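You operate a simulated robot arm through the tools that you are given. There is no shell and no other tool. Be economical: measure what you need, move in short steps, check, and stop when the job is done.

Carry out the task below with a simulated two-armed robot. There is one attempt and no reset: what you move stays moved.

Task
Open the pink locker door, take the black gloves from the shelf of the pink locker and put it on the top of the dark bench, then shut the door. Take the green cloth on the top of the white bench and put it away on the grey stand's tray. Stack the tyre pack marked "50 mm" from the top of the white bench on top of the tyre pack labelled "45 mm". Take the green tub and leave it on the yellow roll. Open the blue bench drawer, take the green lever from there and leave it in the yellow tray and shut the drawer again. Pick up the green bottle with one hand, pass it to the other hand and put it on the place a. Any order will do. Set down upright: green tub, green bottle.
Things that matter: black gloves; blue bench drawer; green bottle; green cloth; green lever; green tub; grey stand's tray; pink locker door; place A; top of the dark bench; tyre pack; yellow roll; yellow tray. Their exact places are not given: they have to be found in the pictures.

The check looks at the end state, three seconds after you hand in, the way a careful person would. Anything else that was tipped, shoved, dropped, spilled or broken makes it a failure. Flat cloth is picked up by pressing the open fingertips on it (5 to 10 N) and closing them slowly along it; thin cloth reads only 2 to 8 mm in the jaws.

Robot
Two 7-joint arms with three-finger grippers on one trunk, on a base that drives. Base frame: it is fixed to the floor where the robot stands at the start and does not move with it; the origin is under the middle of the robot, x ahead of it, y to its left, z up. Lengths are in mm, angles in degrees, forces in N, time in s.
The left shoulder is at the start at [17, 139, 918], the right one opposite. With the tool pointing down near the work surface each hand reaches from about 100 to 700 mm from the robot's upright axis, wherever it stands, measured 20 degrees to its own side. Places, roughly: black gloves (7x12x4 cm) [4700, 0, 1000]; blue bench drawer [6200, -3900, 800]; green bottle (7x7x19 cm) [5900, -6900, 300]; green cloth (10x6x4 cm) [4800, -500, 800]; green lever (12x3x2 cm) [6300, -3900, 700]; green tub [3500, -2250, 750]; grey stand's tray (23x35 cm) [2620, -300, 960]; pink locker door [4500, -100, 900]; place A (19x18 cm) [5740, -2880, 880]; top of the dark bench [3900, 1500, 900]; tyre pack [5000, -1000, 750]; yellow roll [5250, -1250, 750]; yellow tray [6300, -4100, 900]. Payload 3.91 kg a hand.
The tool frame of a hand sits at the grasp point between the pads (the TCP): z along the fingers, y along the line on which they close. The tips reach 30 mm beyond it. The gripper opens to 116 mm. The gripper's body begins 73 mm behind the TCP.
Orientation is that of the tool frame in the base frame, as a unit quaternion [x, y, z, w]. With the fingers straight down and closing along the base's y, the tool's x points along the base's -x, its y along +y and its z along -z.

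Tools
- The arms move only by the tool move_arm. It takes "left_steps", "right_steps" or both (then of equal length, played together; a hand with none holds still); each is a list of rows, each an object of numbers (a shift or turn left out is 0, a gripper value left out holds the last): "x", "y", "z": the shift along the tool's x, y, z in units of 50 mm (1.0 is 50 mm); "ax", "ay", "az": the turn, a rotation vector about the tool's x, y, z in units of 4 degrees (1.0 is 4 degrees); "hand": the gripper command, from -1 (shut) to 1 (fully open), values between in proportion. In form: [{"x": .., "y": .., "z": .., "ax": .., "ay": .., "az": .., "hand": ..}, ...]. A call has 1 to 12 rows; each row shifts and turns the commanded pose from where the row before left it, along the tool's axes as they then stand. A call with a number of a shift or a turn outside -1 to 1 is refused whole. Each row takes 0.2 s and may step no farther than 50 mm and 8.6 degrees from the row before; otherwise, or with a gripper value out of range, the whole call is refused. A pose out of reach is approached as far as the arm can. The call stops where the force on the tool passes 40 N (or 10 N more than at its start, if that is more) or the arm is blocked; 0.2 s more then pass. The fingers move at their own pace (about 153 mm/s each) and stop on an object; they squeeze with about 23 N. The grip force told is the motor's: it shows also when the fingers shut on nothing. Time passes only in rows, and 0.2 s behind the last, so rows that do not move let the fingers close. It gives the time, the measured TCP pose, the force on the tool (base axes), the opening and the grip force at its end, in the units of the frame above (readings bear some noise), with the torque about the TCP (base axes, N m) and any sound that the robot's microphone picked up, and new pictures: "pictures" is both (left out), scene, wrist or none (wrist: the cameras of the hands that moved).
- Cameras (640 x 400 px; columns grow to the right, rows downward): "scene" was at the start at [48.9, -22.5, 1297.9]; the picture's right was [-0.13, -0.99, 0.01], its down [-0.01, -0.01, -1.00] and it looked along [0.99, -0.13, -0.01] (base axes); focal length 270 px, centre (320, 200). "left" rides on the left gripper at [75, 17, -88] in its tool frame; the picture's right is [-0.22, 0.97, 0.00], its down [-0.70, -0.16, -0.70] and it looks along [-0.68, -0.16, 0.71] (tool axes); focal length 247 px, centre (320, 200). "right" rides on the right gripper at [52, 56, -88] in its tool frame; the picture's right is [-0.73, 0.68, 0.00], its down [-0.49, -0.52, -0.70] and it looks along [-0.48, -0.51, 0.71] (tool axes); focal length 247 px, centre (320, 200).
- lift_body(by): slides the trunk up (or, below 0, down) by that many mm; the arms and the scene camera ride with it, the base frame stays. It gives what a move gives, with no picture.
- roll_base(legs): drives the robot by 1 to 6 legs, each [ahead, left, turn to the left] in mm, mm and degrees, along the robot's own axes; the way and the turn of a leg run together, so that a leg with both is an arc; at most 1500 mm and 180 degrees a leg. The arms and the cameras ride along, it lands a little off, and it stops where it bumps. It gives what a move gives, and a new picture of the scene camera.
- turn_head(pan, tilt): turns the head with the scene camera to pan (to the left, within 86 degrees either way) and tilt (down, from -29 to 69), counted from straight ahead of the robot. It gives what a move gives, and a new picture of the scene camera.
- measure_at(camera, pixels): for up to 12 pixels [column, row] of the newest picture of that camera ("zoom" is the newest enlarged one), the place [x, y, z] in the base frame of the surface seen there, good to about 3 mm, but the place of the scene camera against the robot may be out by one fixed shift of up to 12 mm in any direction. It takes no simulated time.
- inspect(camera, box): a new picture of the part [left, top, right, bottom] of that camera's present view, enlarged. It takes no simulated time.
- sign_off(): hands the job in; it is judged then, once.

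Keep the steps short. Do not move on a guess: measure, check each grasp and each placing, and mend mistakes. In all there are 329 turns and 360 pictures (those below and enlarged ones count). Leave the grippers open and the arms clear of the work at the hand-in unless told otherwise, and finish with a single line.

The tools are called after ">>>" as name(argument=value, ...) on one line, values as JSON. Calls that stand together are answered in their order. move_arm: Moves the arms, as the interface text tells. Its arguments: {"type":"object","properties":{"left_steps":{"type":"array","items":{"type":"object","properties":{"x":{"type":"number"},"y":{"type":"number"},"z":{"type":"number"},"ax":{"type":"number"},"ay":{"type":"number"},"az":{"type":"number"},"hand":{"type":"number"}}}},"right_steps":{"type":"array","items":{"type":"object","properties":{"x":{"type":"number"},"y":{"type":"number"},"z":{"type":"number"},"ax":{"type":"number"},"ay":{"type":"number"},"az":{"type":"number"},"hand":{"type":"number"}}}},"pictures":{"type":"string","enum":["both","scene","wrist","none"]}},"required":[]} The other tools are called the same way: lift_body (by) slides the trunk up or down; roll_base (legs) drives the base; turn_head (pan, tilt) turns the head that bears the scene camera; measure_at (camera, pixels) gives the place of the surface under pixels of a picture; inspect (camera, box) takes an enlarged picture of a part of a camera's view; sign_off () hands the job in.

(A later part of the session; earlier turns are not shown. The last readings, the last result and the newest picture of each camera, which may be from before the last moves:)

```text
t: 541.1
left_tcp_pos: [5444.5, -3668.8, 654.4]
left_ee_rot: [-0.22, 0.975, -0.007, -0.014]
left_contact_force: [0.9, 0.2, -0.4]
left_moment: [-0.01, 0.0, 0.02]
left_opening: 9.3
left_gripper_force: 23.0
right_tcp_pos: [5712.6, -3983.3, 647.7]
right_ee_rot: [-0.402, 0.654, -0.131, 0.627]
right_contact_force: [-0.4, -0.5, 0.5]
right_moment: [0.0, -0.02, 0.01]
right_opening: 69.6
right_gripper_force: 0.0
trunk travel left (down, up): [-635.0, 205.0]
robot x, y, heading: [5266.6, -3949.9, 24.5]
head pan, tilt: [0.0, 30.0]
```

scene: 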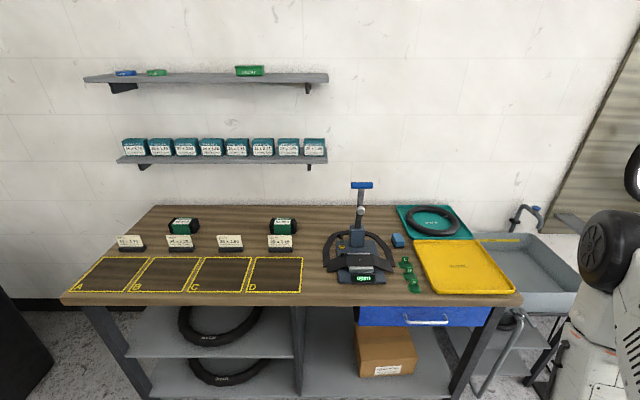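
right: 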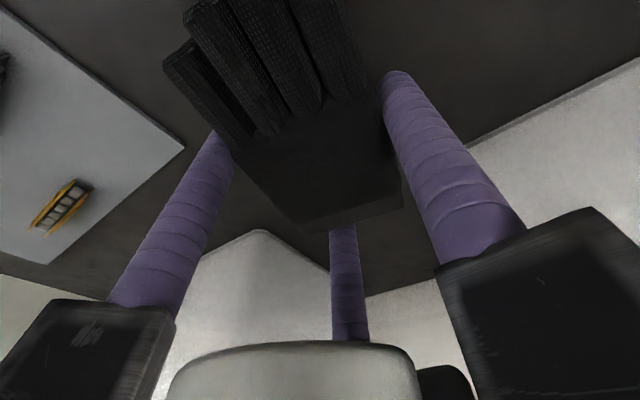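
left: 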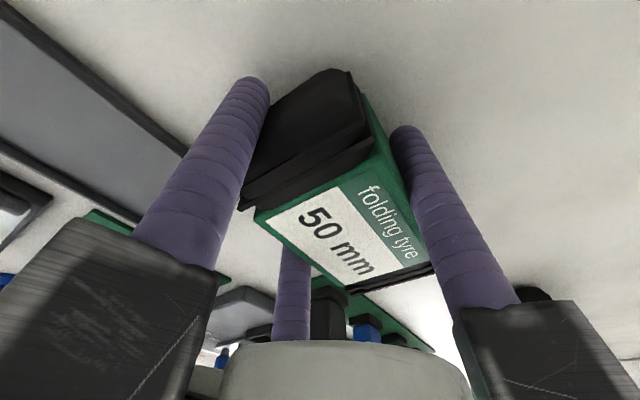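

>>> move_arm(right_steps=[{"ax": 0.44, "ay": -1, "az": -0.42}, {"ax": 0.44, "ay": -1, "az": -0.42}, {"x": -0.54, "y": -0.51}, {"x": -0.54, "y": -0.51}, {"x": -0.54, "y": -0.51}, {"x": -0.54, "y": -0.51}], pictures="none")

>>> roll_base(legs=[[240, -141, -0.8]])

>>> inspect(camera="right", box=[0, 0, 640, 400])

```text
t: 542.5
left_tcp_pos: [5443.4, -3667.4, 656.8]
left_ee_rot: [-0.22, 0.975, -0.006, -0.014]
left_contact_force: [-0.1, -0.2, 0.1]
left_moment: [0.0, 0.01, 0.01]
left_opening: 9.7
left_gripper_force: 22.8
right_tcp_pos: [5775.4, -3951.4, 776.4]
right_ee_rot: [-0.41, 0.593, -0.141, 0.678]
right_contact_force: [-0.6, -0.6, -0.1]
right_moment: [0.02, 0.0, -0.01]
right_opening: 69.8
right_gripper_force: 0.1
right hand out of reach, approached as far as the arm can: row 1, 2, 3, 4
trunk travel left (down, up): [-635.0, 205.0]
robot x, y, heading: [5268.1, -3950.0, 24.5]
head pan, tilt: [0.0, 30.0]
```

```text
t: 544.5
left_tcp_pos: [5728.6, -3703.2, 655.4]
left_ee_rot: [-0.211, 0.977, -0.007, -0.014]
left_contact_force: [-0.1, 0.2, -0.2]
left_moment: [0.02, 0.02, 0.0]
left_opening: 9.3
left_gripper_force: 23.1
right_tcp_pos: [6055.1, -3993.3, 774.3]
right_ee_rot: [-0.404, 0.597, -0.147, 0.677]
right_contact_force: [-0.5, -0.3, 0.2]
right_moment: [0.0, -0.03, 0.01]
right_opening: 69.3
right_gripper_force: 0.0
trunk travel left (down, up): [-635.0, 205.0]
robot x, y, heading: [5545.0, -3981.2, 23.6]
head pan, tilt: [0.0, 30.0]
```

scene: 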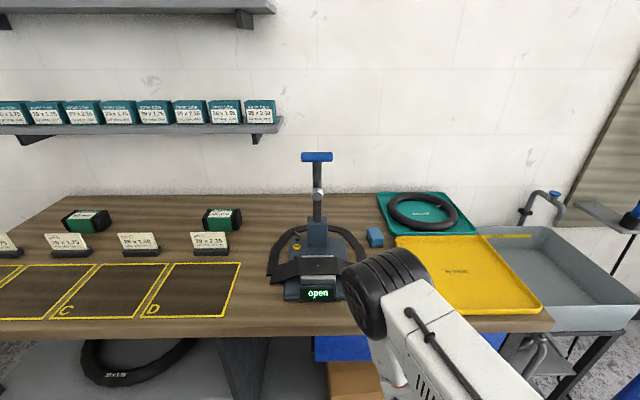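

```text
1.00 times, centred on (320, 200) of right (not enlarged: the box is as wide or as high as the picture)
```

zoom: 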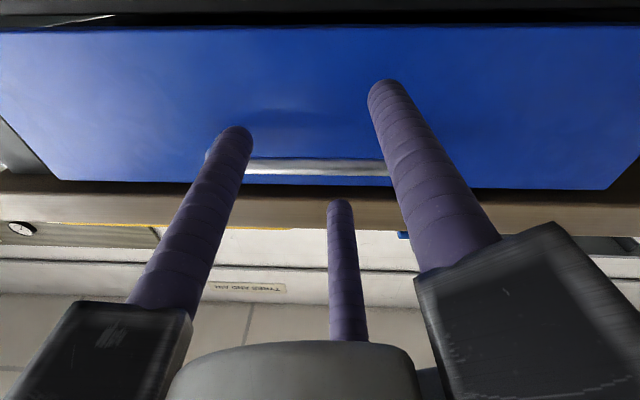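

>>> measure_at(camera="zoom", pixels=[[300, 167], [265, 167], [360, 167], [320, 100], [320, 167], [320, 182]])

```text
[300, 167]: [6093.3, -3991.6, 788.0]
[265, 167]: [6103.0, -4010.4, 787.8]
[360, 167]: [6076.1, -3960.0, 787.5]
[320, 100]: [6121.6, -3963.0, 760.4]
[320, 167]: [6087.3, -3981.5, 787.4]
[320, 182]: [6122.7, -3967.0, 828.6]
```

Bar at (6087,−3981,788). Moving up 12 and forward 32, then closing on it.

>>> move_arm(right_steps=[{"x": -0.17, "y": -0.17}, {"z": 0.35}, {"z": 0.3}, {"hand": -0.3}, {"hand": -1}, {"hand": -1}, {"hand": -1}], pictures="wrist")

```text
t: 546.1
left_tcp_pos: [5728.3, -3705.5, 655.5]
left_ee_rot: [-0.21, 0.978, -0.005, -0.015]
left_contact_force: [-0.2, 0.0, -0.9]
left_moment: [-0.01, 0.01, -0.01]
left_opening: 9.5
left_gripper_force: 22.8
right_tcp_pos: [6087.4, -3983.7, 782.3]
right_ee_rot: [-0.404, 0.599, -0.146, 0.676]
right_contact_force: [1.5, -20.8, -32.0]
right_moment: [1.12, 0.79, -1.08]
right_opening: 28.8
right_gripper_force: 23.3
trunk travel left (down, up): [-635.0, 205.0]
robot x, y, heading: [5547.3, -3979.8, 23.7]
head pan, tilt: [0.0, 30.0]
```

right: 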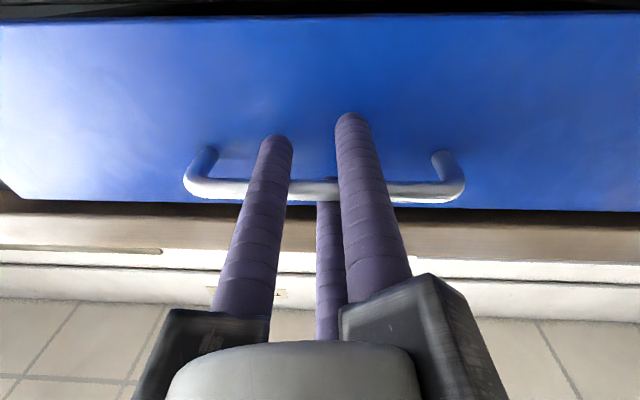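

Gripped. Pulling the drawer with the base.

>>> roll_base(legs=[[-130, 0, 0], [-130, 0, 0]])

```text
t: 547.4
left_tcp_pos: [5621.1, -3751.1, 655.7]
left_ee_rot: [-0.209, 0.978, -0.006, -0.014]
left_contact_force: [0.1, 0.3, -0.6]
left_moment: [0.03, -0.02, 0.0]
left_opening: 9.1
left_gripper_force: 23.1
right_tcp_pos: [5978.4, -4031.3, 782.4]
right_ee_rot: [-0.404, 0.6, -0.147, 0.675]
right_contact_force: [0.6, -6.8, -21.0]
right_moment: [0.91, 0.64, 0.0]
right_opening: 28.4
right_gripper_force: 22.7
trunk travel left (down, up): [-635.0, 205.0]
robot x, y, heading: [5439.5, -4027.5, 23.2]
head pan, tilt: [0.0, 30.0]
stopped in leg 1: the force on the tool passed its limit at 51 N (the readings are from after the stop); the commanded pose is now the measured one
```

scene: 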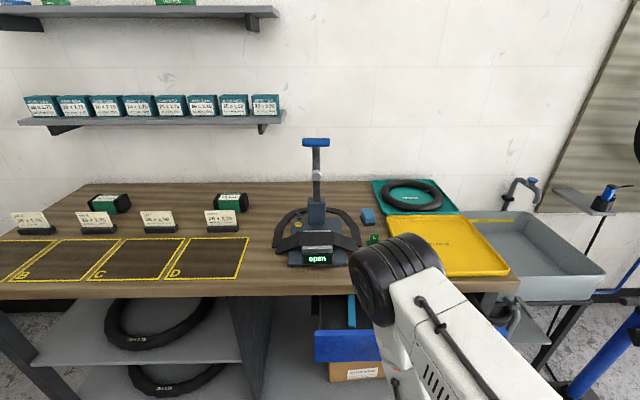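

Drawer is coming out (117 mm). Continuing.

>>> roll_base(legs=[[-90, 0, 0], [-90, 0, 0]])

>>> turn_head(pan=-8, tilt=45)

```text
t: 549.2
left_tcp_pos: [5467.7, -3818.6, 655.7]
left_ee_rot: [-0.209, 0.978, -0.007, -0.013]
left_contact_force: [-0.5, 0.3, 0.2]
left_moment: [-0.03, -0.01, 0.02]
left_opening: 9.4
left_gripper_force: 22.6
right_tcp_pos: [5822.9, -4101.3, 781.7]
right_ee_rot: [-0.403, 0.601, -0.148, 0.674]
right_contact_force: [-0.1, -4.2, -12.9]
right_moment: [0.99, 0.54, 0.37]
right_opening: 28.6
right_gripper_force: 22.8
trunk travel left (down, up): [-635.0, 205.0]
robot x, y, heading: [5283.8, -4093.9, 23.5]
head pan, tilt: [0.0, 30.0]
stopped in leg 2: the force on the tool passed its limit at 42 N (the readings are from after the stop); the commanded pose is now the measured one
```

scene: 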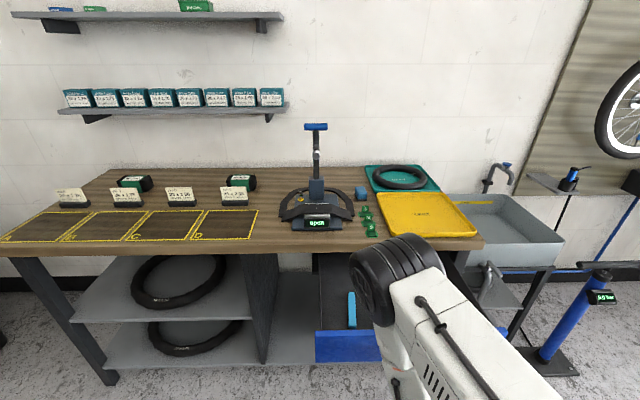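

```text
t: 550.0
left_tcp_pos: [5468.1, -3818.4, 655.2]
left_ee_rot: [-0.209, 0.978, -0.006, -0.014]
left_contact_force: [0.0, 0.1, 0.4]
left_moment: [0.02, 0.01, -0.03]
left_opening: 9.1
left_gripper_force: 22.6
right_tcp_pos: [5824.5, -4100.1, 782.7]
right_ee_rot: [-0.403, 0.601, -0.15, 0.674]
right_contact_force: [1.4, -4.9, -16.8]
right_moment: [1.15, 0.64, -0.14]
right_opening: 28.5
right_gripper_force: 23.2
trunk travel left (down, up): [-635.0, 205.0]
robot x, y, heading: [5285.0, -4093.2, 23.2]
head pan, tilt: [-8.0, 45.0]
```

scene: 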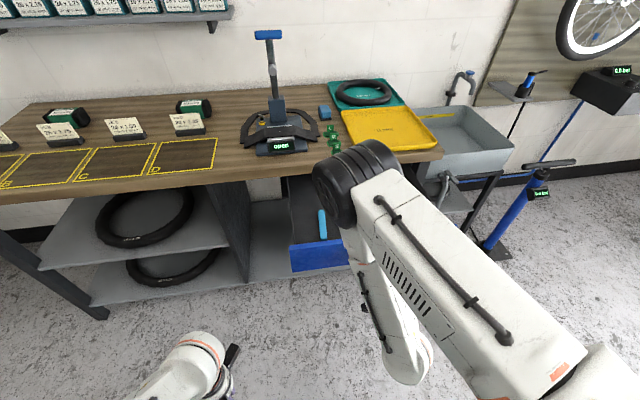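

The drawer is out 287 mm. Releasing the handle, backing off, and turning the right hand down again.

>>> move_arm(right_steps=[{"hand": -0.2}, {"hand": 0.3}, {"hand": 0.5}, {"hand": 0.5}], pictures="none")

>>> roll_base(legs=[[-130, 0, 0]])

>>> move_arm(right_steps=[{"ax": -0.44, "ay": 1, "az": 0.42, "hand": -1}, {"ax": -0.44, "ay": 1, "az": 0.42}, {"ax": -0.44, "ay": 1, "az": 0.42}, {"ax": -0.44, "ay": 1, "az": 0.42}, {"ax": -0.44, "ay": 1, "az": 0.42}, {"ax": -0.44, "ay": 1, "az": 0.42}, {"ax": -0.44, "ay": 1, "az": 0.42}, {"ax": -0.44, "ay": 1, "az": 0.42}, {"ax": -0.44, "ay": 1, "az": 0.42}, {"ax": -0.44, "ay": 1, "az": 0.42}, {"ax": -0.44, "ay": 1, "az": 0.42}, {"ax": -0.44, "ay": 1, "az": 0.42}], left_steps=[{"z": -0.9, "hand": 1}, {"z": -0.9}, {"z": -0.9}, {"z": -0.9}, {"z": -0.9}, {"z": 0}, {"z": 0}, {"z": 0}, {"z": 0}, {"z": 0}, {"z": 0}, {"z": 0}], pictures="none")

>>> move_arm(right_steps=[{"ax": -0.44, "ay": 1, "az": 0.42}, {"ax": -0.44, "ay": 1, "az": 0.42}, {"ax": -0.44, "ay": 1, "az": 0.42}, {"ax": -0.44, "ay": 1, "az": 0.42}, {"ax": -0.44, "ay": 1, "az": 0.42}, {"ax": -0.44, "ay": 1, "az": 0.42}, {"ax": -0.44, "ay": 1, "az": 0.42}, {"ax": -0.44, "ay": 1, "az": 0.42}, {"ax": -0.44, "ay": 1, "az": 0.42}, {"x": 0.8, "y": -0.4}, {"x": 0.8, "y": -0.4}, {"z": -0.8}], pictures="scene")

```text
t: 551.0
left_tcp_pos: [5467.2, -3817.1, 655.0]
left_ee_rot: [-0.209, 0.978, -0.007, -0.014]
left_contact_force: [0.4, -0.4, 0.3]
left_moment: [-0.02, -0.01, 0.04]
left_opening: 9.0
left_gripper_force: 22.7
right_tcp_pos: [5823.7, -4100.1, 782.8]
right_ee_rot: [-0.402, 0.6, -0.151, 0.675]
right_contact_force: [0.7, 0.9, -0.1]
right_moment: [0.02, 0.0, -0.01]
right_opening: 87.1
right_gripper_force: 0.0
trunk travel left (down, up): [-635.0, 205.0]
robot x, y, heading: [5284.2, -4098.5, 23.0]
head pan, tilt: [-8.0, 45.0]
```

```text
t: 552.3
left_tcp_pos: [5345.6, -3870.5, 655.7]
left_ee_rot: [-0.207, 0.978, -0.005, -0.014]
left_contact_force: [0.1, -0.1, 0.4]
left_moment: [0.01, -0.04, 0.03]
left_opening: 8.9
left_gripper_force: 22.7
right_tcp_pos: [5700.2, -4153.5, 784.4]
right_ee_rot: [-0.401, 0.6, -0.152, 0.675]
right_contact_force: [-0.6, 0.4, 0.5]
right_moment: [-0.02, 0.01, 0.04]
right_opening: 87.0
right_gripper_force: 0.1
trunk travel left (down, up): [-635.0, 205.0]
robot x, y, heading: [5164.2, -4146.0, 23.2]
head pan, tilt: [-8.0, 45.0]
```

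scene: 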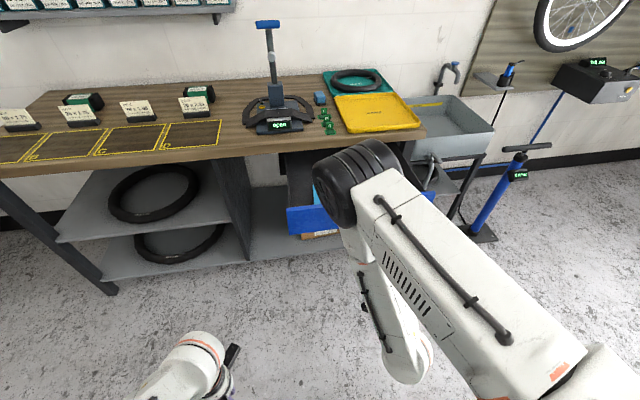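

```text
t: 554.9
left_tcp_pos: [5369.7, -3837.7, 712.3]
left_ee_rot: [-0.208, 0.978, -0.007, -0.014]
left_contact_force: [0.5, -0.3, -0.3]
left_moment: [0.0, 0.01, -0.01]
left_opening: 116.2
left_gripper_force: 0.0
left hand out of reach, approached as far as the arm can: row 1, 2, 3, 4, 5
right_tcp_pos: [5702.2, -4153.3, 784.5]
right_ee_rot: [-0.311, 0.896, -0.075, 0.308]
right_contact_force: [0.3, 0.5, 0.3]
right_moment: [-0.02, -0.03, 0.01]
right_opening: 9.1
right_gripper_force: 22.9
trunk travel left (down, up): [-635.0, 205.0]
robot x, y, heading: [5163.3, -4147.3, 23.0]
head pan, tilt: [-8.0, 45.0]
```

```text
t: 557.5
left_tcp_pos: [5368.0, -3838.2, 711.6]
left_ee_rot: [-0.208, 0.978, -0.006, -0.013]
left_contact_force: [-0.2, 0.1, 1.0]
left_moment: [-0.03, -0.02, 0.0]
left_opening: 116.0
left_gripper_force: 0.0
right_tcp_pos: [5640.9, -4220.7, 828.9]
right_ee_rot: [-0.195, 0.981, -0.004, -0.02]
right_contact_force: [-0.5, 0.4, 0.4]
right_moment: [-0.02, -0.05, 0.01]
right_opening: 9.5
right_gripper_force: 22.8
trunk travel left (down, up): [-635.0, 205.0]
robot x, y, heading: [5162.7, -4145.3, 23.0]
head pan, tilt: [-8.0, 45.0]
```

scene: 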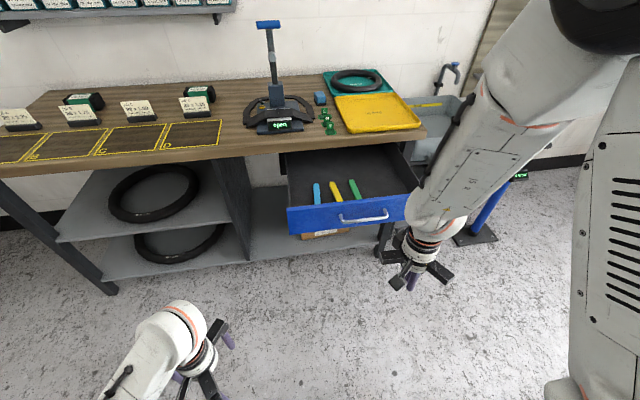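

Three tyre levers lie in the drawer; the green one is at (355,190). Measuring.

>>> inspect(camera="scene", box=[270, 80, 440, 250])

>>> measure_at(camera="scene", pixels=[[355, 190], [352, 181], [358, 198], [337, 190], [317, 193], [362, 215], [355, 208], [380, 180], [375, 112], [345, 125], [415, 125], [380, 140]])

```text
2.35 times, centred on (355, 165) of scene
```

zoom: 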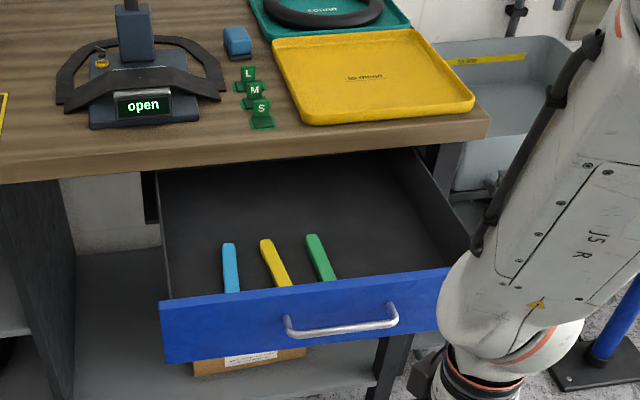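

```text
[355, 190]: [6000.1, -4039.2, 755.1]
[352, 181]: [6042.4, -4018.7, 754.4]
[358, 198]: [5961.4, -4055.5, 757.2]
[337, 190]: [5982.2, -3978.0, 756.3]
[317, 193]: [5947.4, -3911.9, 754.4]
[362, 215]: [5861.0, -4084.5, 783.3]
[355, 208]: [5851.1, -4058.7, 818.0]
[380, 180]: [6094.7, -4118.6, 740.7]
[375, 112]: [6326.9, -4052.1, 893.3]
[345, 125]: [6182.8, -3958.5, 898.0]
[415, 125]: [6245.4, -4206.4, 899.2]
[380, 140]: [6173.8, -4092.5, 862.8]
```

Green lever: centre (5998,−4038), top ≈750, floor ≈736; the yellow one is 62 mm to its left. I'll raise and turn the right hand, and drive 250 closer.

>>> move_arm(right_steps=[{"z": -0.9, "hand": -0.15}, {"z": -0.7}, {"az": 1}, {"az": 1}, {"az": 1}, {"az": 1}, {"az": 1}, {"az": 1}, {"az": 1}, {"az": 1}, {"az": 1}, {"az": 1}], pictures="none")

>>> roll_base(legs=[[250, 0, 0.5]])

```text
t: 560.1
left_tcp_pos: [5369.7, -3838.7, 712.0]
left_ee_rot: [-0.207, 0.978, -0.007, -0.014]
left_contact_force: [0.0, -0.5, -0.4]
left_moment: [-0.01, -0.03, 0.02]
left_opening: 115.9
left_gripper_force: 0.1
right_tcp_pos: [5647.9, -4218.5, 907.3]
right_ee_rot: [0.154, 0.988, -0.011, -0.017]
right_contact_force: [0.3, 0.6, 0.2]
right_moment: [-0.02, 0.0, -0.03]
right_opening: 49.3
right_gripper_force: 0.1
trunk travel left (down, up): [-635.0, 205.0]
robot x, y, heading: [5163.1, -4143.9, 23.0]
head pan, tilt: [-8.0, 45.0]
```

```text
t: 561.9
left_tcp_pos: [5599.3, -3736.2, 711.2]
left_ee_rot: [-0.212, 0.977, -0.007, -0.014]
left_contact_force: [0.0, 0.2, 0.1]
left_moment: [-0.02, -0.05, 0.03]
left_opening: 116.0
left_gripper_force: 0.0
right_tcp_pos: [5879.0, -4114.9, 906.1]
right_ee_rot: [0.149, 0.989, -0.012, -0.018]
right_contact_force: [0.3, -1.0, -0.4]
right_moment: [0.02, 0.04, 0.0]
right_opening: 49.4
right_gripper_force: 0.1
trunk travel left (down, up): [-635.0, 205.0]
robot x, y, heading: [5392.5, -4048.5, 23.3]
head pan, tilt: [-8.0, 45.0]
```

scene: 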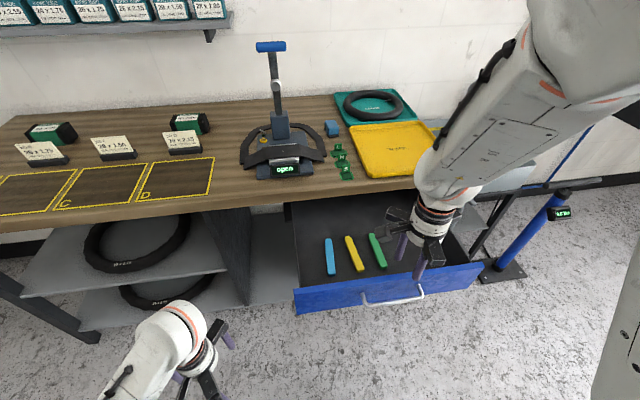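

>>> move_arm(right_steps=[{"x": -0.53, "y": 0.66}, {"x": -0.53, "y": 0.66}, {"x": -0.53, "y": 0.66}, {"z": 0.7}], pictures="wrist")

>>> measure_at(camera="right", pixels=[[320, 60], [320, 100], [300, 80], [340, 80], [280, 100], [360, 60], [320, 30], [250, 80]])

```text
t: 562.9
left_tcp_pos: [5598.6, -3736.4, 710.5]
left_ee_rot: [-0.212, 0.977, -0.007, -0.014]
left_contact_force: [-0.6, 0.0, -0.2]
left_moment: [-0.04, -0.01, -0.02]
left_opening: 115.7
left_gripper_force: 0.1
right_tcp_pos: [5984.6, -4044.8, 864.7]
right_ee_rot: [0.15, 0.988, -0.011, -0.018]
right_contact_force: [-0.3, 0.5, -0.3]
right_moment: [-0.03, 0.01, -0.01]
right_opening: 49.1
right_gripper_force: 0.0
trunk travel left (down, up): [-635.0, 205.0]
robot x, y, heading: [5396.7, -4049.3, 23.6]
head pan, tilt: [-8.0, 45.0]
```

right: 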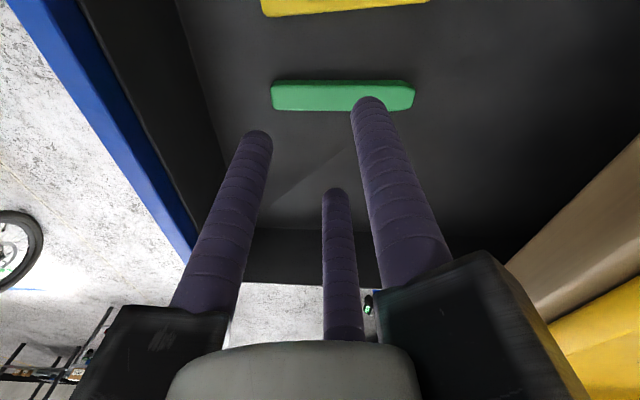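

```text
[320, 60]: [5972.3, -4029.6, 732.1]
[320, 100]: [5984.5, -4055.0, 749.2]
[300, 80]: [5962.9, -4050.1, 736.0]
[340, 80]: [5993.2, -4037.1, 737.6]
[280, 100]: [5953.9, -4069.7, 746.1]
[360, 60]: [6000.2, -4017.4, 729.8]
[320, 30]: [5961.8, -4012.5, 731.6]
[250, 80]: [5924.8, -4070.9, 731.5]
```

Shifting 5 mm and descending to TCP z 766, then closing on the green lever.

>>> move_arm(right_steps=[{"y": -0.1, "z": 0.6}, {"z": 0.6}, {"z": 0.5}, {"z": 0.25}], pictures="wrist")

```text
t: 564.1
left_tcp_pos: [5598.1, -3735.4, 712.1]
left_ee_rot: [-0.212, 0.977, -0.008, -0.012]
left_contact_force: [-0.4, -1.1, -0.3]
left_moment: [0.0, 0.05, -0.02]
left_opening: 116.3
left_gripper_force: 0.0
right_tcp_pos: [5981.1, -4047.6, 774.7]
right_ee_rot: [0.149, 0.989, -0.007, -0.012]
right_contact_force: [-0.4, 4.6, 35.0]
right_moment: [-0.17, 1.2, -0.12]
right_opening: 50.1
right_gripper_force: 0.7
trunk travel left (down, up): [-635.0, 205.0]
robot x, y, heading: [5390.7, -4047.2, 23.3]
head pan, tilt: [-8.0, 45.0]
stopped in row 4 (right hand): the force on the tool passed its limit at 48 N (the readings are from after the stop); the commanded pose is now the measured one
```

right: 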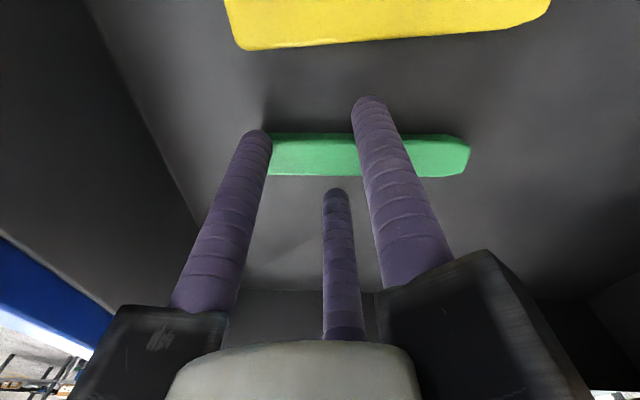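

A front finger sits on the lever. Raising, opening to 60 and shifting 9 mm left.

>>> move_arm(right_steps=[{"z": -0.4, "hand": 0.05}, {"x": 0.08, "y": 0.18}, {"z": 0.3}, {"z": 0.25}], pictures="wrist")

```text
t: 565.1
left_tcp_pos: [5598.6, -3734.9, 712.4]
left_ee_rot: [-0.213, 0.977, -0.007, -0.013]
left_contact_force: [-0.2, -0.8, 0.9]
left_moment: [0.03, -0.04, -0.02]
left_opening: 115.9
left_gripper_force: 0.0
right_tcp_pos: [5977.9, -4039.1, 764.1]
right_ee_rot: [0.149, 0.989, -0.011, -0.015]
right_contact_force: [-0.1, -0.1, 0.7]
right_moment: [-0.05, -0.01, 0.04]
right_opening: 60.9
right_gripper_force: 0.0
trunk travel left (down, up): [-635.0, 205.0]
robot x, y, heading: [5394.0, -4048.7, 23.7]
head pan, tilt: [-8.0, 45.0]
```

right: 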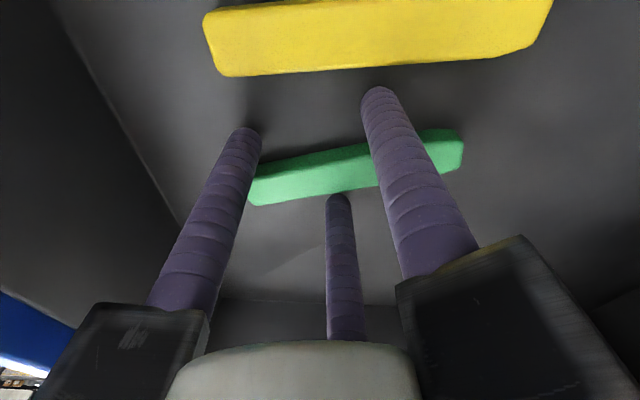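

Down beside it without contact. Nudging 15 mm along the lever and closing.

>>> move_arm(right_steps=[{"x": -0.22, "y": 0.1}, {"hand": -0.1}, {"hand": -0.3}, {"hand": -0.6}, {"hand": -1}, {"hand": -1}], pictures="none")

>>> move_arm(right_steps=[{"z": -0.3}, {"z": -0.7}, {"z": -0.7}, {"z": -0.7}], pictures="wrist")

```text
t: 566.5
left_tcp_pos: [5597.5, -3737.0, 712.8]
left_ee_rot: [-0.212, 0.977, -0.008, -0.013]
left_contact_force: [0.7, 0.2, -0.4]
left_moment: [0.01, -0.01, -0.02]
left_opening: 116.0
left_gripper_force: 0.0
right_tcp_pos: [5989.9, -4038.0, 762.4]
right_ee_rot: [0.148, 0.989, -0.01, -0.016]
right_contact_force: [0.1, -0.4, 0.5]
right_moment: [0.02, 0.01, -0.03]
right_opening: 32.9
right_gripper_force: 23.0
trunk travel left (down, up): [-635.0, 205.0]
robot x, y, heading: [5396.8, -4048.5, 23.6]
head pan, tilt: [-8.0, 45.0]
```

```text
t: 567.5
left_tcp_pos: [5597.4, -3736.3, 712.0]
left_ee_rot: [-0.212, 0.977, -0.007, -0.013]
left_contact_force: [0.1, 0.4, 0.0]
left_moment: [0.0, -0.01, 0.01]
left_opening: 116.2
left_gripper_force: 0.0
right_tcp_pos: [5990.6, -4035.3, 883.7]
right_ee_rot: [0.149, 0.989, -0.01, -0.014]
right_contact_force: [0.4, 0.1, -0.4]
right_moment: [-0.01, -0.05, 0.0]
right_opening: 33.1
right_gripper_force: 23.2
trunk travel left (down, up): [-635.0, 205.0]
robot x, y, heading: [5395.2, -4050.7, 23.5]
head pan, tilt: [-8.0, 45.0]
```

right: 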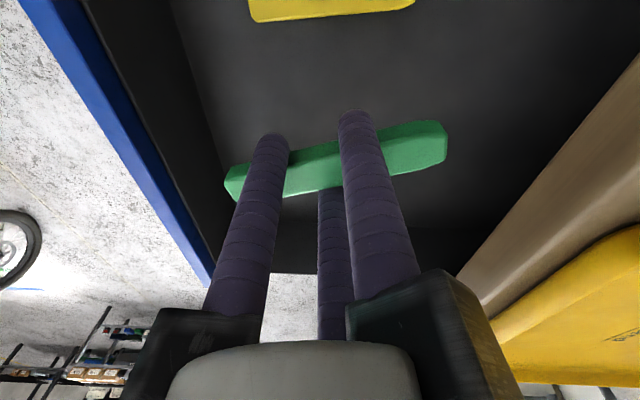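

The lever is held. I'll raise the trunk 100 so the hand clears the bench, drive forward 210, and go over the yellow tray.

>>> lift_body(by=100)

>>> roll_base(legs=[[205, -60, 0]])

>>> inspect(camera="right", box=[0, 0, 640, 400])

```text
t: 568.8
left_tcp_pos: [5597.6, -3736.4, 811.3]
left_ee_rot: [-0.212, 0.977, -0.007, -0.013]
left_contact_force: [-0.4, 0.4, 0.6]
left_moment: [0.01, 0.0, 0.0]
left_opening: 115.9
left_gripper_force: 0.1
right_tcp_pos: [5992.1, -4034.1, 981.1]
right_ee_rot: [0.149, 0.989, -0.009, -0.015]
right_contact_force: [-0.5, -0.5, -0.1]
right_moment: [-0.01, 0.03, -0.02]
right_opening: 32.9
right_gripper_force: 22.7
trunk travel left (down, up): [-735.0, 105.0]
robot x, y, heading: [5392.3, -4049.2, 23.8]
head pan, tilt: [-8.0, 45.0]
```

```text
t: 570.5
left_tcp_pos: [5810.3, -3705.0, 811.4]
left_ee_rot: [-0.214, 0.977, -0.008, -0.013]
left_contact_force: [-0.2, -0.3, -0.3]
left_moment: [-0.01, 0.01, 0.02]
left_opening: 116.0
left_gripper_force: 0.1
right_tcp_pos: [6207.2, -4002.0, 982.7]
right_ee_rot: [0.146, 0.989, -0.008, -0.015]
right_contact_force: [0.7, -0.3, -0.4]
right_moment: [0.0, 0.06, -0.01]
right_opening: 33.0
right_gripper_force: 22.9
trunk travel left (down, up): [-735.0, 105.0]
robot x, y, heading: [5610.7, -4018.2, 24.1]
head pan, tilt: [-8.0, 45.0]
```

scene: 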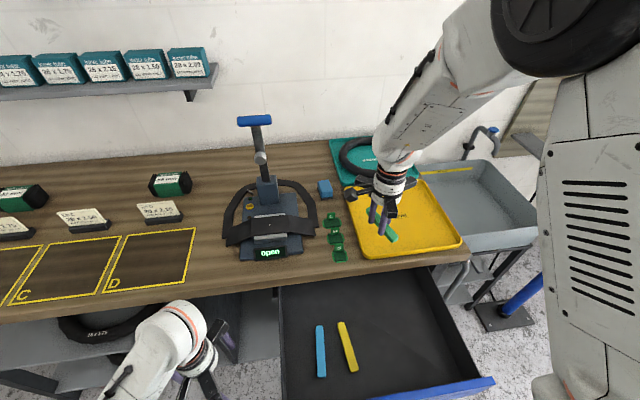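

```text
1.00 times, centred on (320, 200) of right (not enlarged: the box is as wide or as high as the picture)
```

zoom: 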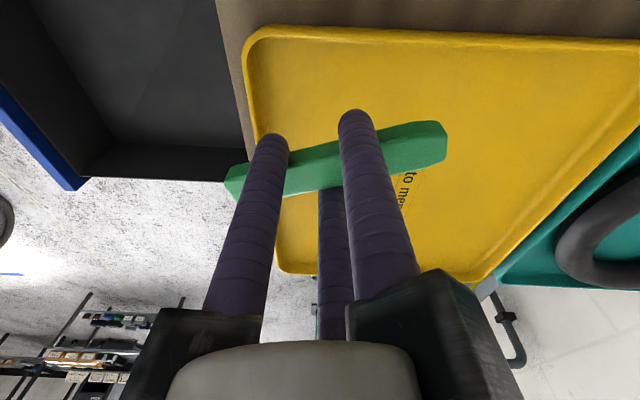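

>>> measure_at(camera="zoom", pixels=[[460, 180], [400, 250], [300, 80], [262, 100], [500, 100], [560, 120]])

```text
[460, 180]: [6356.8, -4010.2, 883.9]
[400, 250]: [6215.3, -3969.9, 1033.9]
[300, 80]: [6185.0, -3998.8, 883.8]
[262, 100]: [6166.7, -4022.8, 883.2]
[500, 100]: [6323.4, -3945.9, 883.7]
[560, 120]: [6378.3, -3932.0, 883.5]
```

>>> move_arm(right_steps=[{"x": -0.81, "y": -0.15}, {"x": -0.81, "y": -0.15}, {"z": 0.6}, {"z": 0.5}, {"z": 0.18}], pictures="none")

```text
t: 571.7
left_tcp_pos: [5811.2, -3707.2, 811.9]
left_ee_rot: [-0.215, 0.976, -0.007, -0.014]
left_contact_force: [-1.1, -0.5, -0.9]
left_moment: [0.02, -0.01, 0.0]
left_opening: 116.0
left_gripper_force: 0.0
right_tcp_pos: [6276.3, -4040.4, 915.6]
right_ee_rot: [0.147, 0.989, -0.009, -0.015]
right_contact_force: [-0.2, 0.1, -0.1]
right_moment: [0.01, -0.02, -0.01]
right_opening: 32.8
right_gripper_force: 23.4
trunk travel left (down, up): [-735.0, 105.0]
robot x, y, heading: [5610.3, -4019.5, 23.9]
head pan, tilt: [-8.0, 45.0]
```

>>> move_arm(right_steps=[{"z": 0.05}, {"hand": -0.4}, {"hand": -0.1}, {"hand": 0.1}, {"hand": 0.1}, {"z": -0.6}, {"z": -0.8}, {"z": -0.4}], pictures="both")

```text
t: 573.5
left_tcp_pos: [5811.8, -3705.4, 811.2]
left_ee_rot: [-0.214, 0.977, -0.008, -0.014]
left_contact_force: [0.0, 0.2, -0.5]
left_moment: [-0.02, 0.01, -0.02]
left_opening: 115.9
left_gripper_force: 0.1
right_tcp_pos: [6278.8, -4037.2, 1004.3]
right_ee_rot: [0.145, 0.989, -0.01, -0.015]
right_contact_force: [0.4, -0.1, 0.2]
right_moment: [0.03, 0.0, -0.02]
right_opening: 63.9
right_gripper_force: 0.1
trunk travel left (down, up): [-735.0, 105.0]
robot x, y, heading: [5613.2, -4020.0, 24.0]
head pan, tilt: [-8.0, 45.0]
```

scene: 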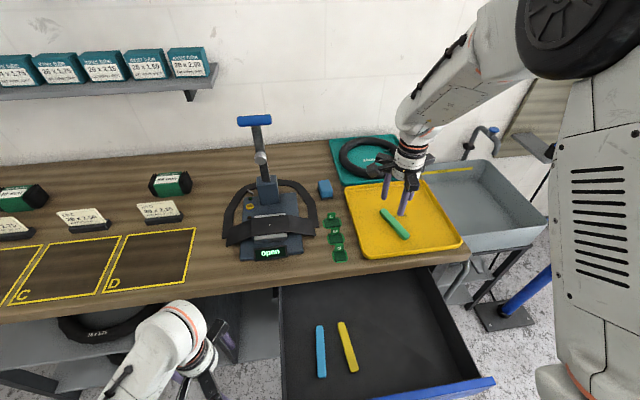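
right: 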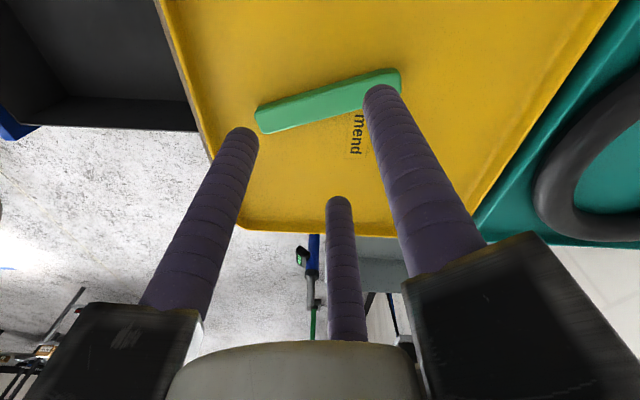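

The green lever lies in the yellow tray. Now shutting the drawer: back off, lower the trunk, close the right hand and point it forward as a fist.

>>> roll_base(legs=[[-370, 0, 0]])

>>> lift_body(by=-100)

>>> move_arm(right_steps=[{"ax": -0.85, "ay": -1, "hand": -1}, {"ax": -0.85, "ay": -1}, {"ax": -0.85, "ay": -1}, {"ax": -0.85, "ay": -1}, {"ax": -0.85, "ay": -1}, {"ax": -0.85, "ay": -1}, {"ax": -0.85, "ay": -1}, {"ax": -0.85, "ay": -1}, {"ax": -0.85, "ay": -1}, {"ax": -0.85, "ay": -1}, {"ax": -0.85, "ay": -1}, {"ax": -0.85, "ay": -1}], pictures="none")

>>> move_arm(right_steps=[{"ax": -0.85, "ay": -1}, {"ax": -0.85, "ay": -1}, {"ax": -0.85, "ay": -1}, {"ax": -0.85, "ay": -1}, {"ax": -0.85, "ay": -1}, {"x": 0.5, "y": 0.6}, {"x": 0.5, "y": 0.6}, {"x": 0.2, "y": 0.3}], pictures="scene")

```text
t: 575.9
left_tcp_pos: [5475.2, -3856.6, 811.7]
left_ee_rot: [-0.211, 0.977, -0.007, -0.013]
left_contact_force: [0.5, -0.1, 0.2]
left_moment: [-0.01, 0.0, 0.0]
left_opening: 115.8
left_gripper_force: 0.1
right_tcp_pos: [5939.7, -4191.7, 1003.6]
right_ee_rot: [0.151, 0.988, -0.01, -0.015]
right_contact_force: [0.2, 0.0, 1.2]
right_moment: [0.01, 0.0, 0.02]
right_opening: 63.8
right_gripper_force: 0.1
trunk travel left (down, up): [-735.0, 105.0]
robot x, y, heading: [5266.6, -4166.3, 23.6]
head pan, tilt: [-8.0, 45.0]
```

scene: 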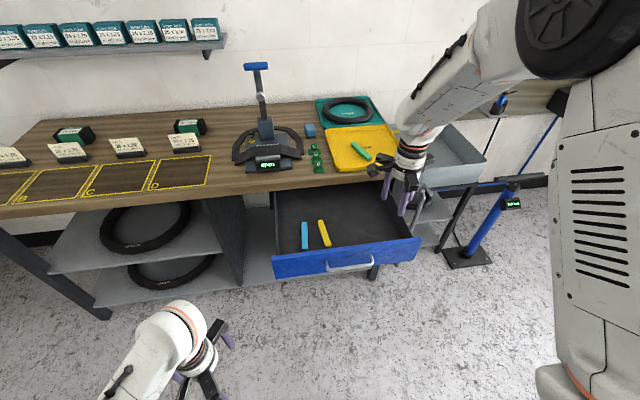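

```text
t: 577.2
left_tcp_pos: [5474.7, -3855.4, 710.8]
left_ee_rot: [-0.211, 0.977, -0.008, -0.013]
left_contact_force: [0.6, -0.3, 0.0]
left_moment: [0.01, -0.02, 0.0]
left_opening: 116.1
left_gripper_force: 0.0
right_tcp_pos: [5940.3, -4191.6, 905.5]
right_ee_rot: [0.15, 0.988, -0.009, -0.016]
right_contact_force: [-0.3, 0.2, 0.2]
right_moment: [0.02, -0.01, -0.01]
right_opening: 63.8
right_gripper_force: 0.0
trunk travel left (down, up): [-635.0, 205.0]
robot x, y, heading: [5269.0, -4164.5, 23.5]
head pan, tilt: [-8.0, 45.0]
```

```text
t: 579.8
left_tcp_pos: [5475.0, -3855.8, 712.1]
left_ee_rot: [-0.211, 0.977, -0.007, -0.013]
left_contact_force: [0.2, 0.3, -0.9]
left_moment: [0.02, 0.05, 0.0]
left_opening: 116.0
left_gripper_force: 0.1
right_tcp_pos: [5941.1, -4191.9, 904.5]
right_ee_rot: [0.129, 0.852, 0.267, 0.432]
right_contact_force: [-0.2, 0.1, -0.9]
right_moment: [0.02, 0.01, -0.03]
right_opening: 9.3
right_gripper_force: 22.9
trunk travel left (down, up): [-635.0, 205.0]
robot x, y, heading: [5269.1, -4166.7, 23.5]
head pan, tilt: [-8.0, 45.0]
```

```text
t: 581.6
left_tcp_pos: [5474.5, -3855.6, 711.1]
left_ee_rot: [-0.211, 0.977, -0.007, -0.014]
left_contact_force: [0.2, 0.2, 0.7]
left_moment: [-0.01, 0.0, -0.01]
left_opening: 115.9
left_gripper_force: 0.1
right_tcp_pos: [5902.9, -4102.0, 908.1]
right_ee_rot: [0.109, 0.716, 0.363, 0.586]
right_contact_force: [-0.2, 0.6, -0.6]
right_moment: [0.0, 0.02, -0.02]
right_opening: 9.4
right_gripper_force: 22.6
trunk travel left (down, up): [-635.0, 205.0]
robot x, y, heading: [5266.3, -4169.2, 23.5]
head pan, tilt: [-8.0, 45.0]
```

scene: 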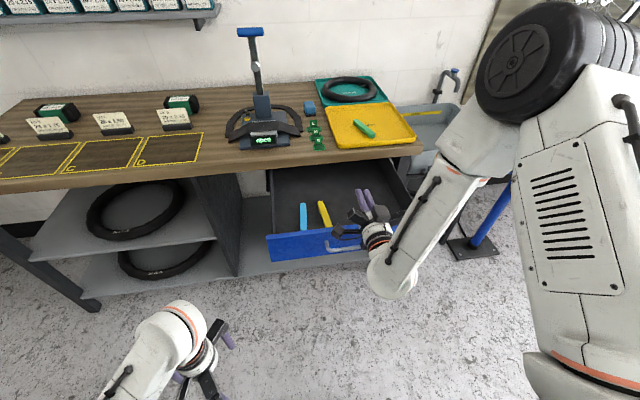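

>>> roll_base(legs=[[-140, 0, 0]])

>>> move_arm(right_steps=[{"x": 0.61, "y": -0.52}, {"x": 0.61, "y": -0.52}, {"x": 0.61, "y": -0.52}, {"x": -0.46, "y": -0.53}, {"x": -0.46, "y": -0.53}], pictures="scene")

```text
t: 582.9
left_tcp_pos: [5349.7, -3911.6, 712.1]
left_ee_rot: [-0.21, 0.978, -0.007, -0.013]
left_contact_force: [0.0, -1.0, 0.2]
left_moment: [-0.03, -0.04, 0.01]
left_opening: 115.9
left_gripper_force: 0.2
right_tcp_pos: [5777.0, -4158.3, 907.5]
right_ee_rot: [0.109, 0.716, 0.362, 0.587]
right_contact_force: [-0.6, -0.7, 0.0]
right_moment: [-0.01, -0.02, -0.01]
right_opening: 9.4
right_gripper_force: 23.0
trunk travel left (down, up): [-635.0, 205.0]
robot x, y, heading: [5145.0, -4221.6, 23.3]
head pan, tilt: [-8.0, 45.0]
```

scene: 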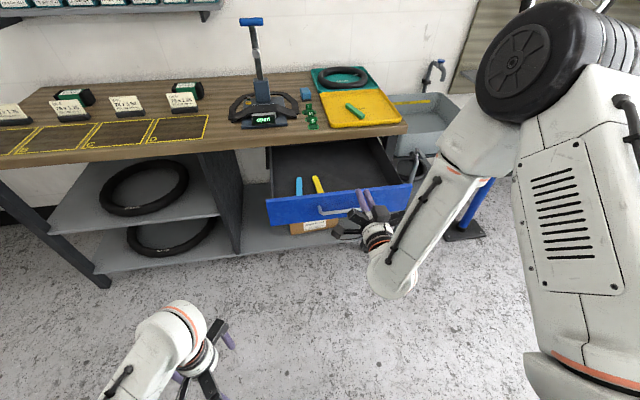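

```text
t: 584.1
left_tcp_pos: [5351.7, -3910.3, 710.9]
left_ee_rot: [-0.21, 0.977, -0.006, -0.014]
left_contact_force: [-0.1, 0.3, 0.0]
left_moment: [-0.03, 0.03, -0.02]
left_opening: 116.1
left_gripper_force: 0.1
right_tcp_pos: [5800.5, -4226.3, 785.7]
right_ee_rot: [0.109, 0.716, 0.362, 0.587]
right_contact_force: [-0.5, 0.0, -0.6]
right_moment: [0.04, -0.03, 0.03]
right_opening: 9.3
right_gripper_force: 23.3
trunk travel left (down, up): [-635.0, 205.0]
robot x, y, heading: [5148.0, -4219.2, 23.6]
head pan, tilt: [-8.0, 45.0]
```

scene: 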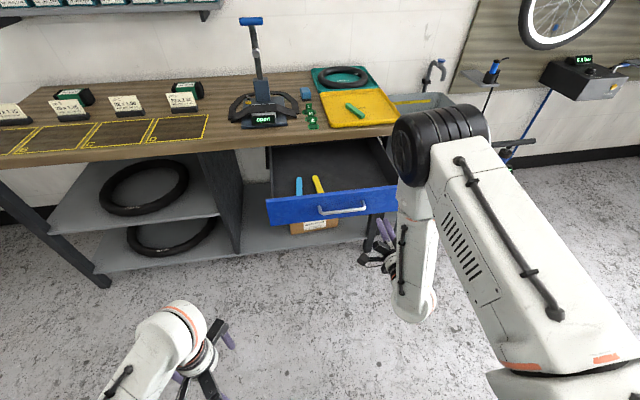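

The fist is level with the drawer front, right of the handle. Driving forward to push it shut.

>>> roll_base(legs=[[230, 0, 0], [135, 0, 0]])

```text
t: 586.8
left_tcp_pos: [5686.9, -3766.3, 710.5]
left_ee_rot: [-0.21, 0.978, -0.007, -0.013]
left_contact_force: [1.2, -0.1, 0.5]
left_moment: [0.0, 0.0, 0.02]
left_opening: 115.6
left_gripper_force: 0.2
right_tcp_pos: [6136.9, -4082.1, 785.8]
right_ee_rot: [0.108, 0.716, 0.362, 0.587]
right_contact_force: [0.5, 0.2, 0.1]
right_moment: [0.04, -0.02, -0.04]
right_opening: 9.4
right_gripper_force: 23.4
trunk travel left (down, up): [-635.0, 205.0]
robot x, y, heading: [5478.7, -4073.0, 23.1]
head pan, tilt: [-8.0, 45.0]
```

scene: 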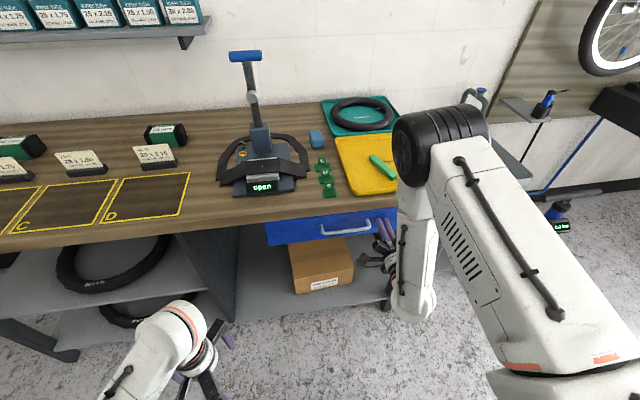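

>>> roll_base(legs=[[25, 0, 0]])

>>> measure_at(camera="scene", pixels=[[285, 230], [345, 240], [325, 225], [345, 228], [300, 195], [300, 205], [280, 215]])

```text
t: 587.6
left_tcp_pos: [5696.0, -3761.7, 712.1]
left_ee_rot: [-0.209, 0.978, -0.007, -0.012]
left_contact_force: [0.6, 0.2, 0.9]
left_moment: [0.01, 0.0, -0.02]
left_opening: 115.8
left_gripper_force: 0.1
right_tcp_pos: [6139.8, -4080.1, 784.9]
right_ee_rot: [0.111, 0.72, 0.359, 0.583]
right_contact_force: [-13.7, -4.6, 5.0]
right_moment: [0.21, -0.19, 0.19]
right_opening: 9.3
right_gripper_force: 23.2
trunk travel left (down, up): [-635.0, 205.0]
robot x, y, heading: [5492.8, -4069.8, 23.3]
head pan, tilt: [-8.0, 45.0]
stopped in leg 1: the force on the tool passed its limit at 66 N (the readings are from after the stop); the commanded pose is now the measured one
```

scene: 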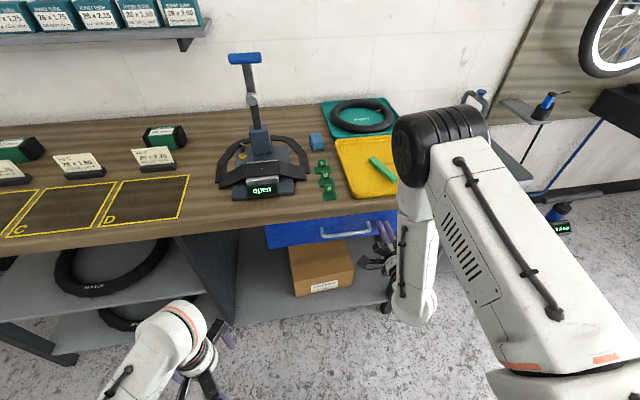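

```text
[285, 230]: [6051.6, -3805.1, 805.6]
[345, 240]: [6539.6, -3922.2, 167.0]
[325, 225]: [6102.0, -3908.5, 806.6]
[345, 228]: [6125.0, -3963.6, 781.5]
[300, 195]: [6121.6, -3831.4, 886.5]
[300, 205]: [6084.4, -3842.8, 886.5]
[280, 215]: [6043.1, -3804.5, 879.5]
```

The drawer is shut (front back at n≈4027). Last job: the bottle. I'll keep the right hand pointing forward, back off, turn along the room and drive towards it.

>>> roll_base(legs=[[-350, 0, 0], [0, 0, -90], [1300, 0, 0]])

>>> turn_head(pan=0, tilt=25)

```text
t: 599.8
left_tcp_pos: [5955.9, -5614.1, 712.1]
left_ee_rot: [0.556, 0.831, 0.004, -0.014]
left_contact_force: [-0.2, 0.5, 0.9]
left_moment: [0.0, -0.03, -0.02]
left_opening: 116.2
left_gripper_force: 0.0
right_tcp_pos: [5625.0, -6048.3, 782.8]
right_ee_rot: [0.594, 0.422, -0.168, 0.664]
right_contact_force: [-0.5, 0.0, 0.0]
right_moment: [0.01, 0.02, 0.01]
right_opening: 9.3
right_gripper_force: 23.2
trunk travel left (down, up): [-635.0, 205.0]
robot x, y, heading: [5651.2, -5395.9, -68.3]
head pan, tilt: [-8.0, 45.0]
```

scene: 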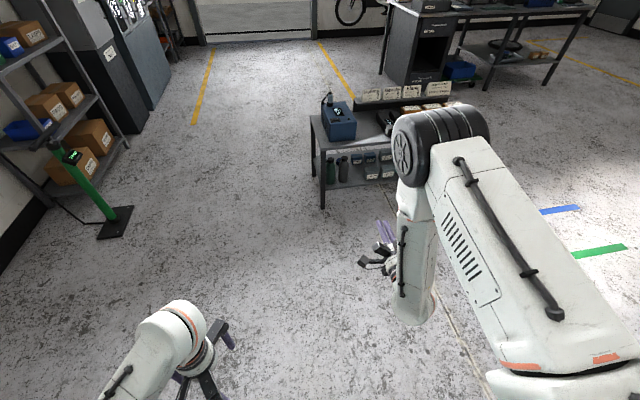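

```text
t: 600.6
left_tcp_pos: [5956.1, -5613.3, 712.7]
left_ee_rot: [0.556, 0.831, 0.004, -0.015]
left_contact_force: [-0.2, 0.6, 0.7]
left_moment: [-0.02, 0.0, 0.02]
left_opening: 116.0
left_gripper_force: 0.1
right_tcp_pos: [5624.7, -6049.2, 783.6]
right_ee_rot: [0.594, 0.422, -0.169, 0.664]
right_contact_force: [0.1, -0.5, -0.3]
right_moment: [0.0, -0.02, -0.01]
right_opening: 9.5
right_gripper_force: 23.0
trunk travel left (down, up): [-635.0, 205.0]
robot x, y, heading: [5651.0, -5393.9, -68.3]
head pan, tilt: [0.0, 25.0]
```

scene: 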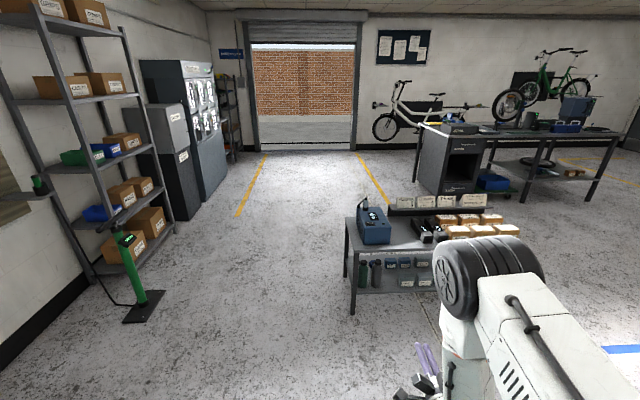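

The low table has bottles on its lower shelf at (362–376,272). Zooming and measuring.

>>> inspect(camera="scene", box=[335, 200, 445, 310])

>>> measure_at(camera="scene", pixels=[[363, 272], [376, 272], [363, 262], [363, 284], [376, 262], [352, 250], [352, 290], [345, 232], [356, 240], [353, 305], [400, 250], [390, 265]])

```text
3.64 times, centred on (390, 255) of scene
```

zoom: 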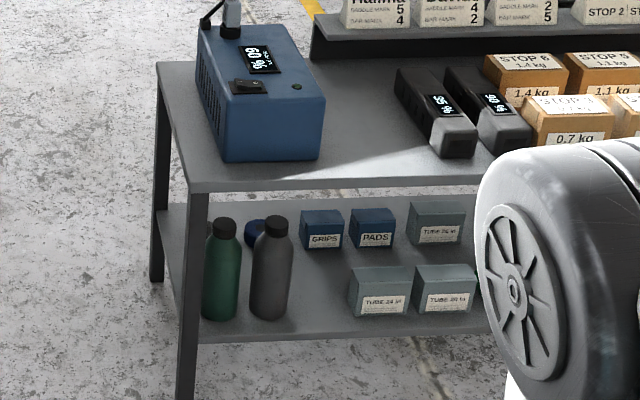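

```text
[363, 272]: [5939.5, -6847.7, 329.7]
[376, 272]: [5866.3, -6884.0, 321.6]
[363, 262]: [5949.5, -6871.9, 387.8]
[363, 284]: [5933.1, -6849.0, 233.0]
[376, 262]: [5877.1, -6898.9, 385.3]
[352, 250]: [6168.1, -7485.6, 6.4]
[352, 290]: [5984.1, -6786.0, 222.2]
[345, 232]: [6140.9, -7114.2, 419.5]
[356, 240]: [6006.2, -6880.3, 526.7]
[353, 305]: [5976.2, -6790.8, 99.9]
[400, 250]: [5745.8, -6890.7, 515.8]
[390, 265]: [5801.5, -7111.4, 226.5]
```

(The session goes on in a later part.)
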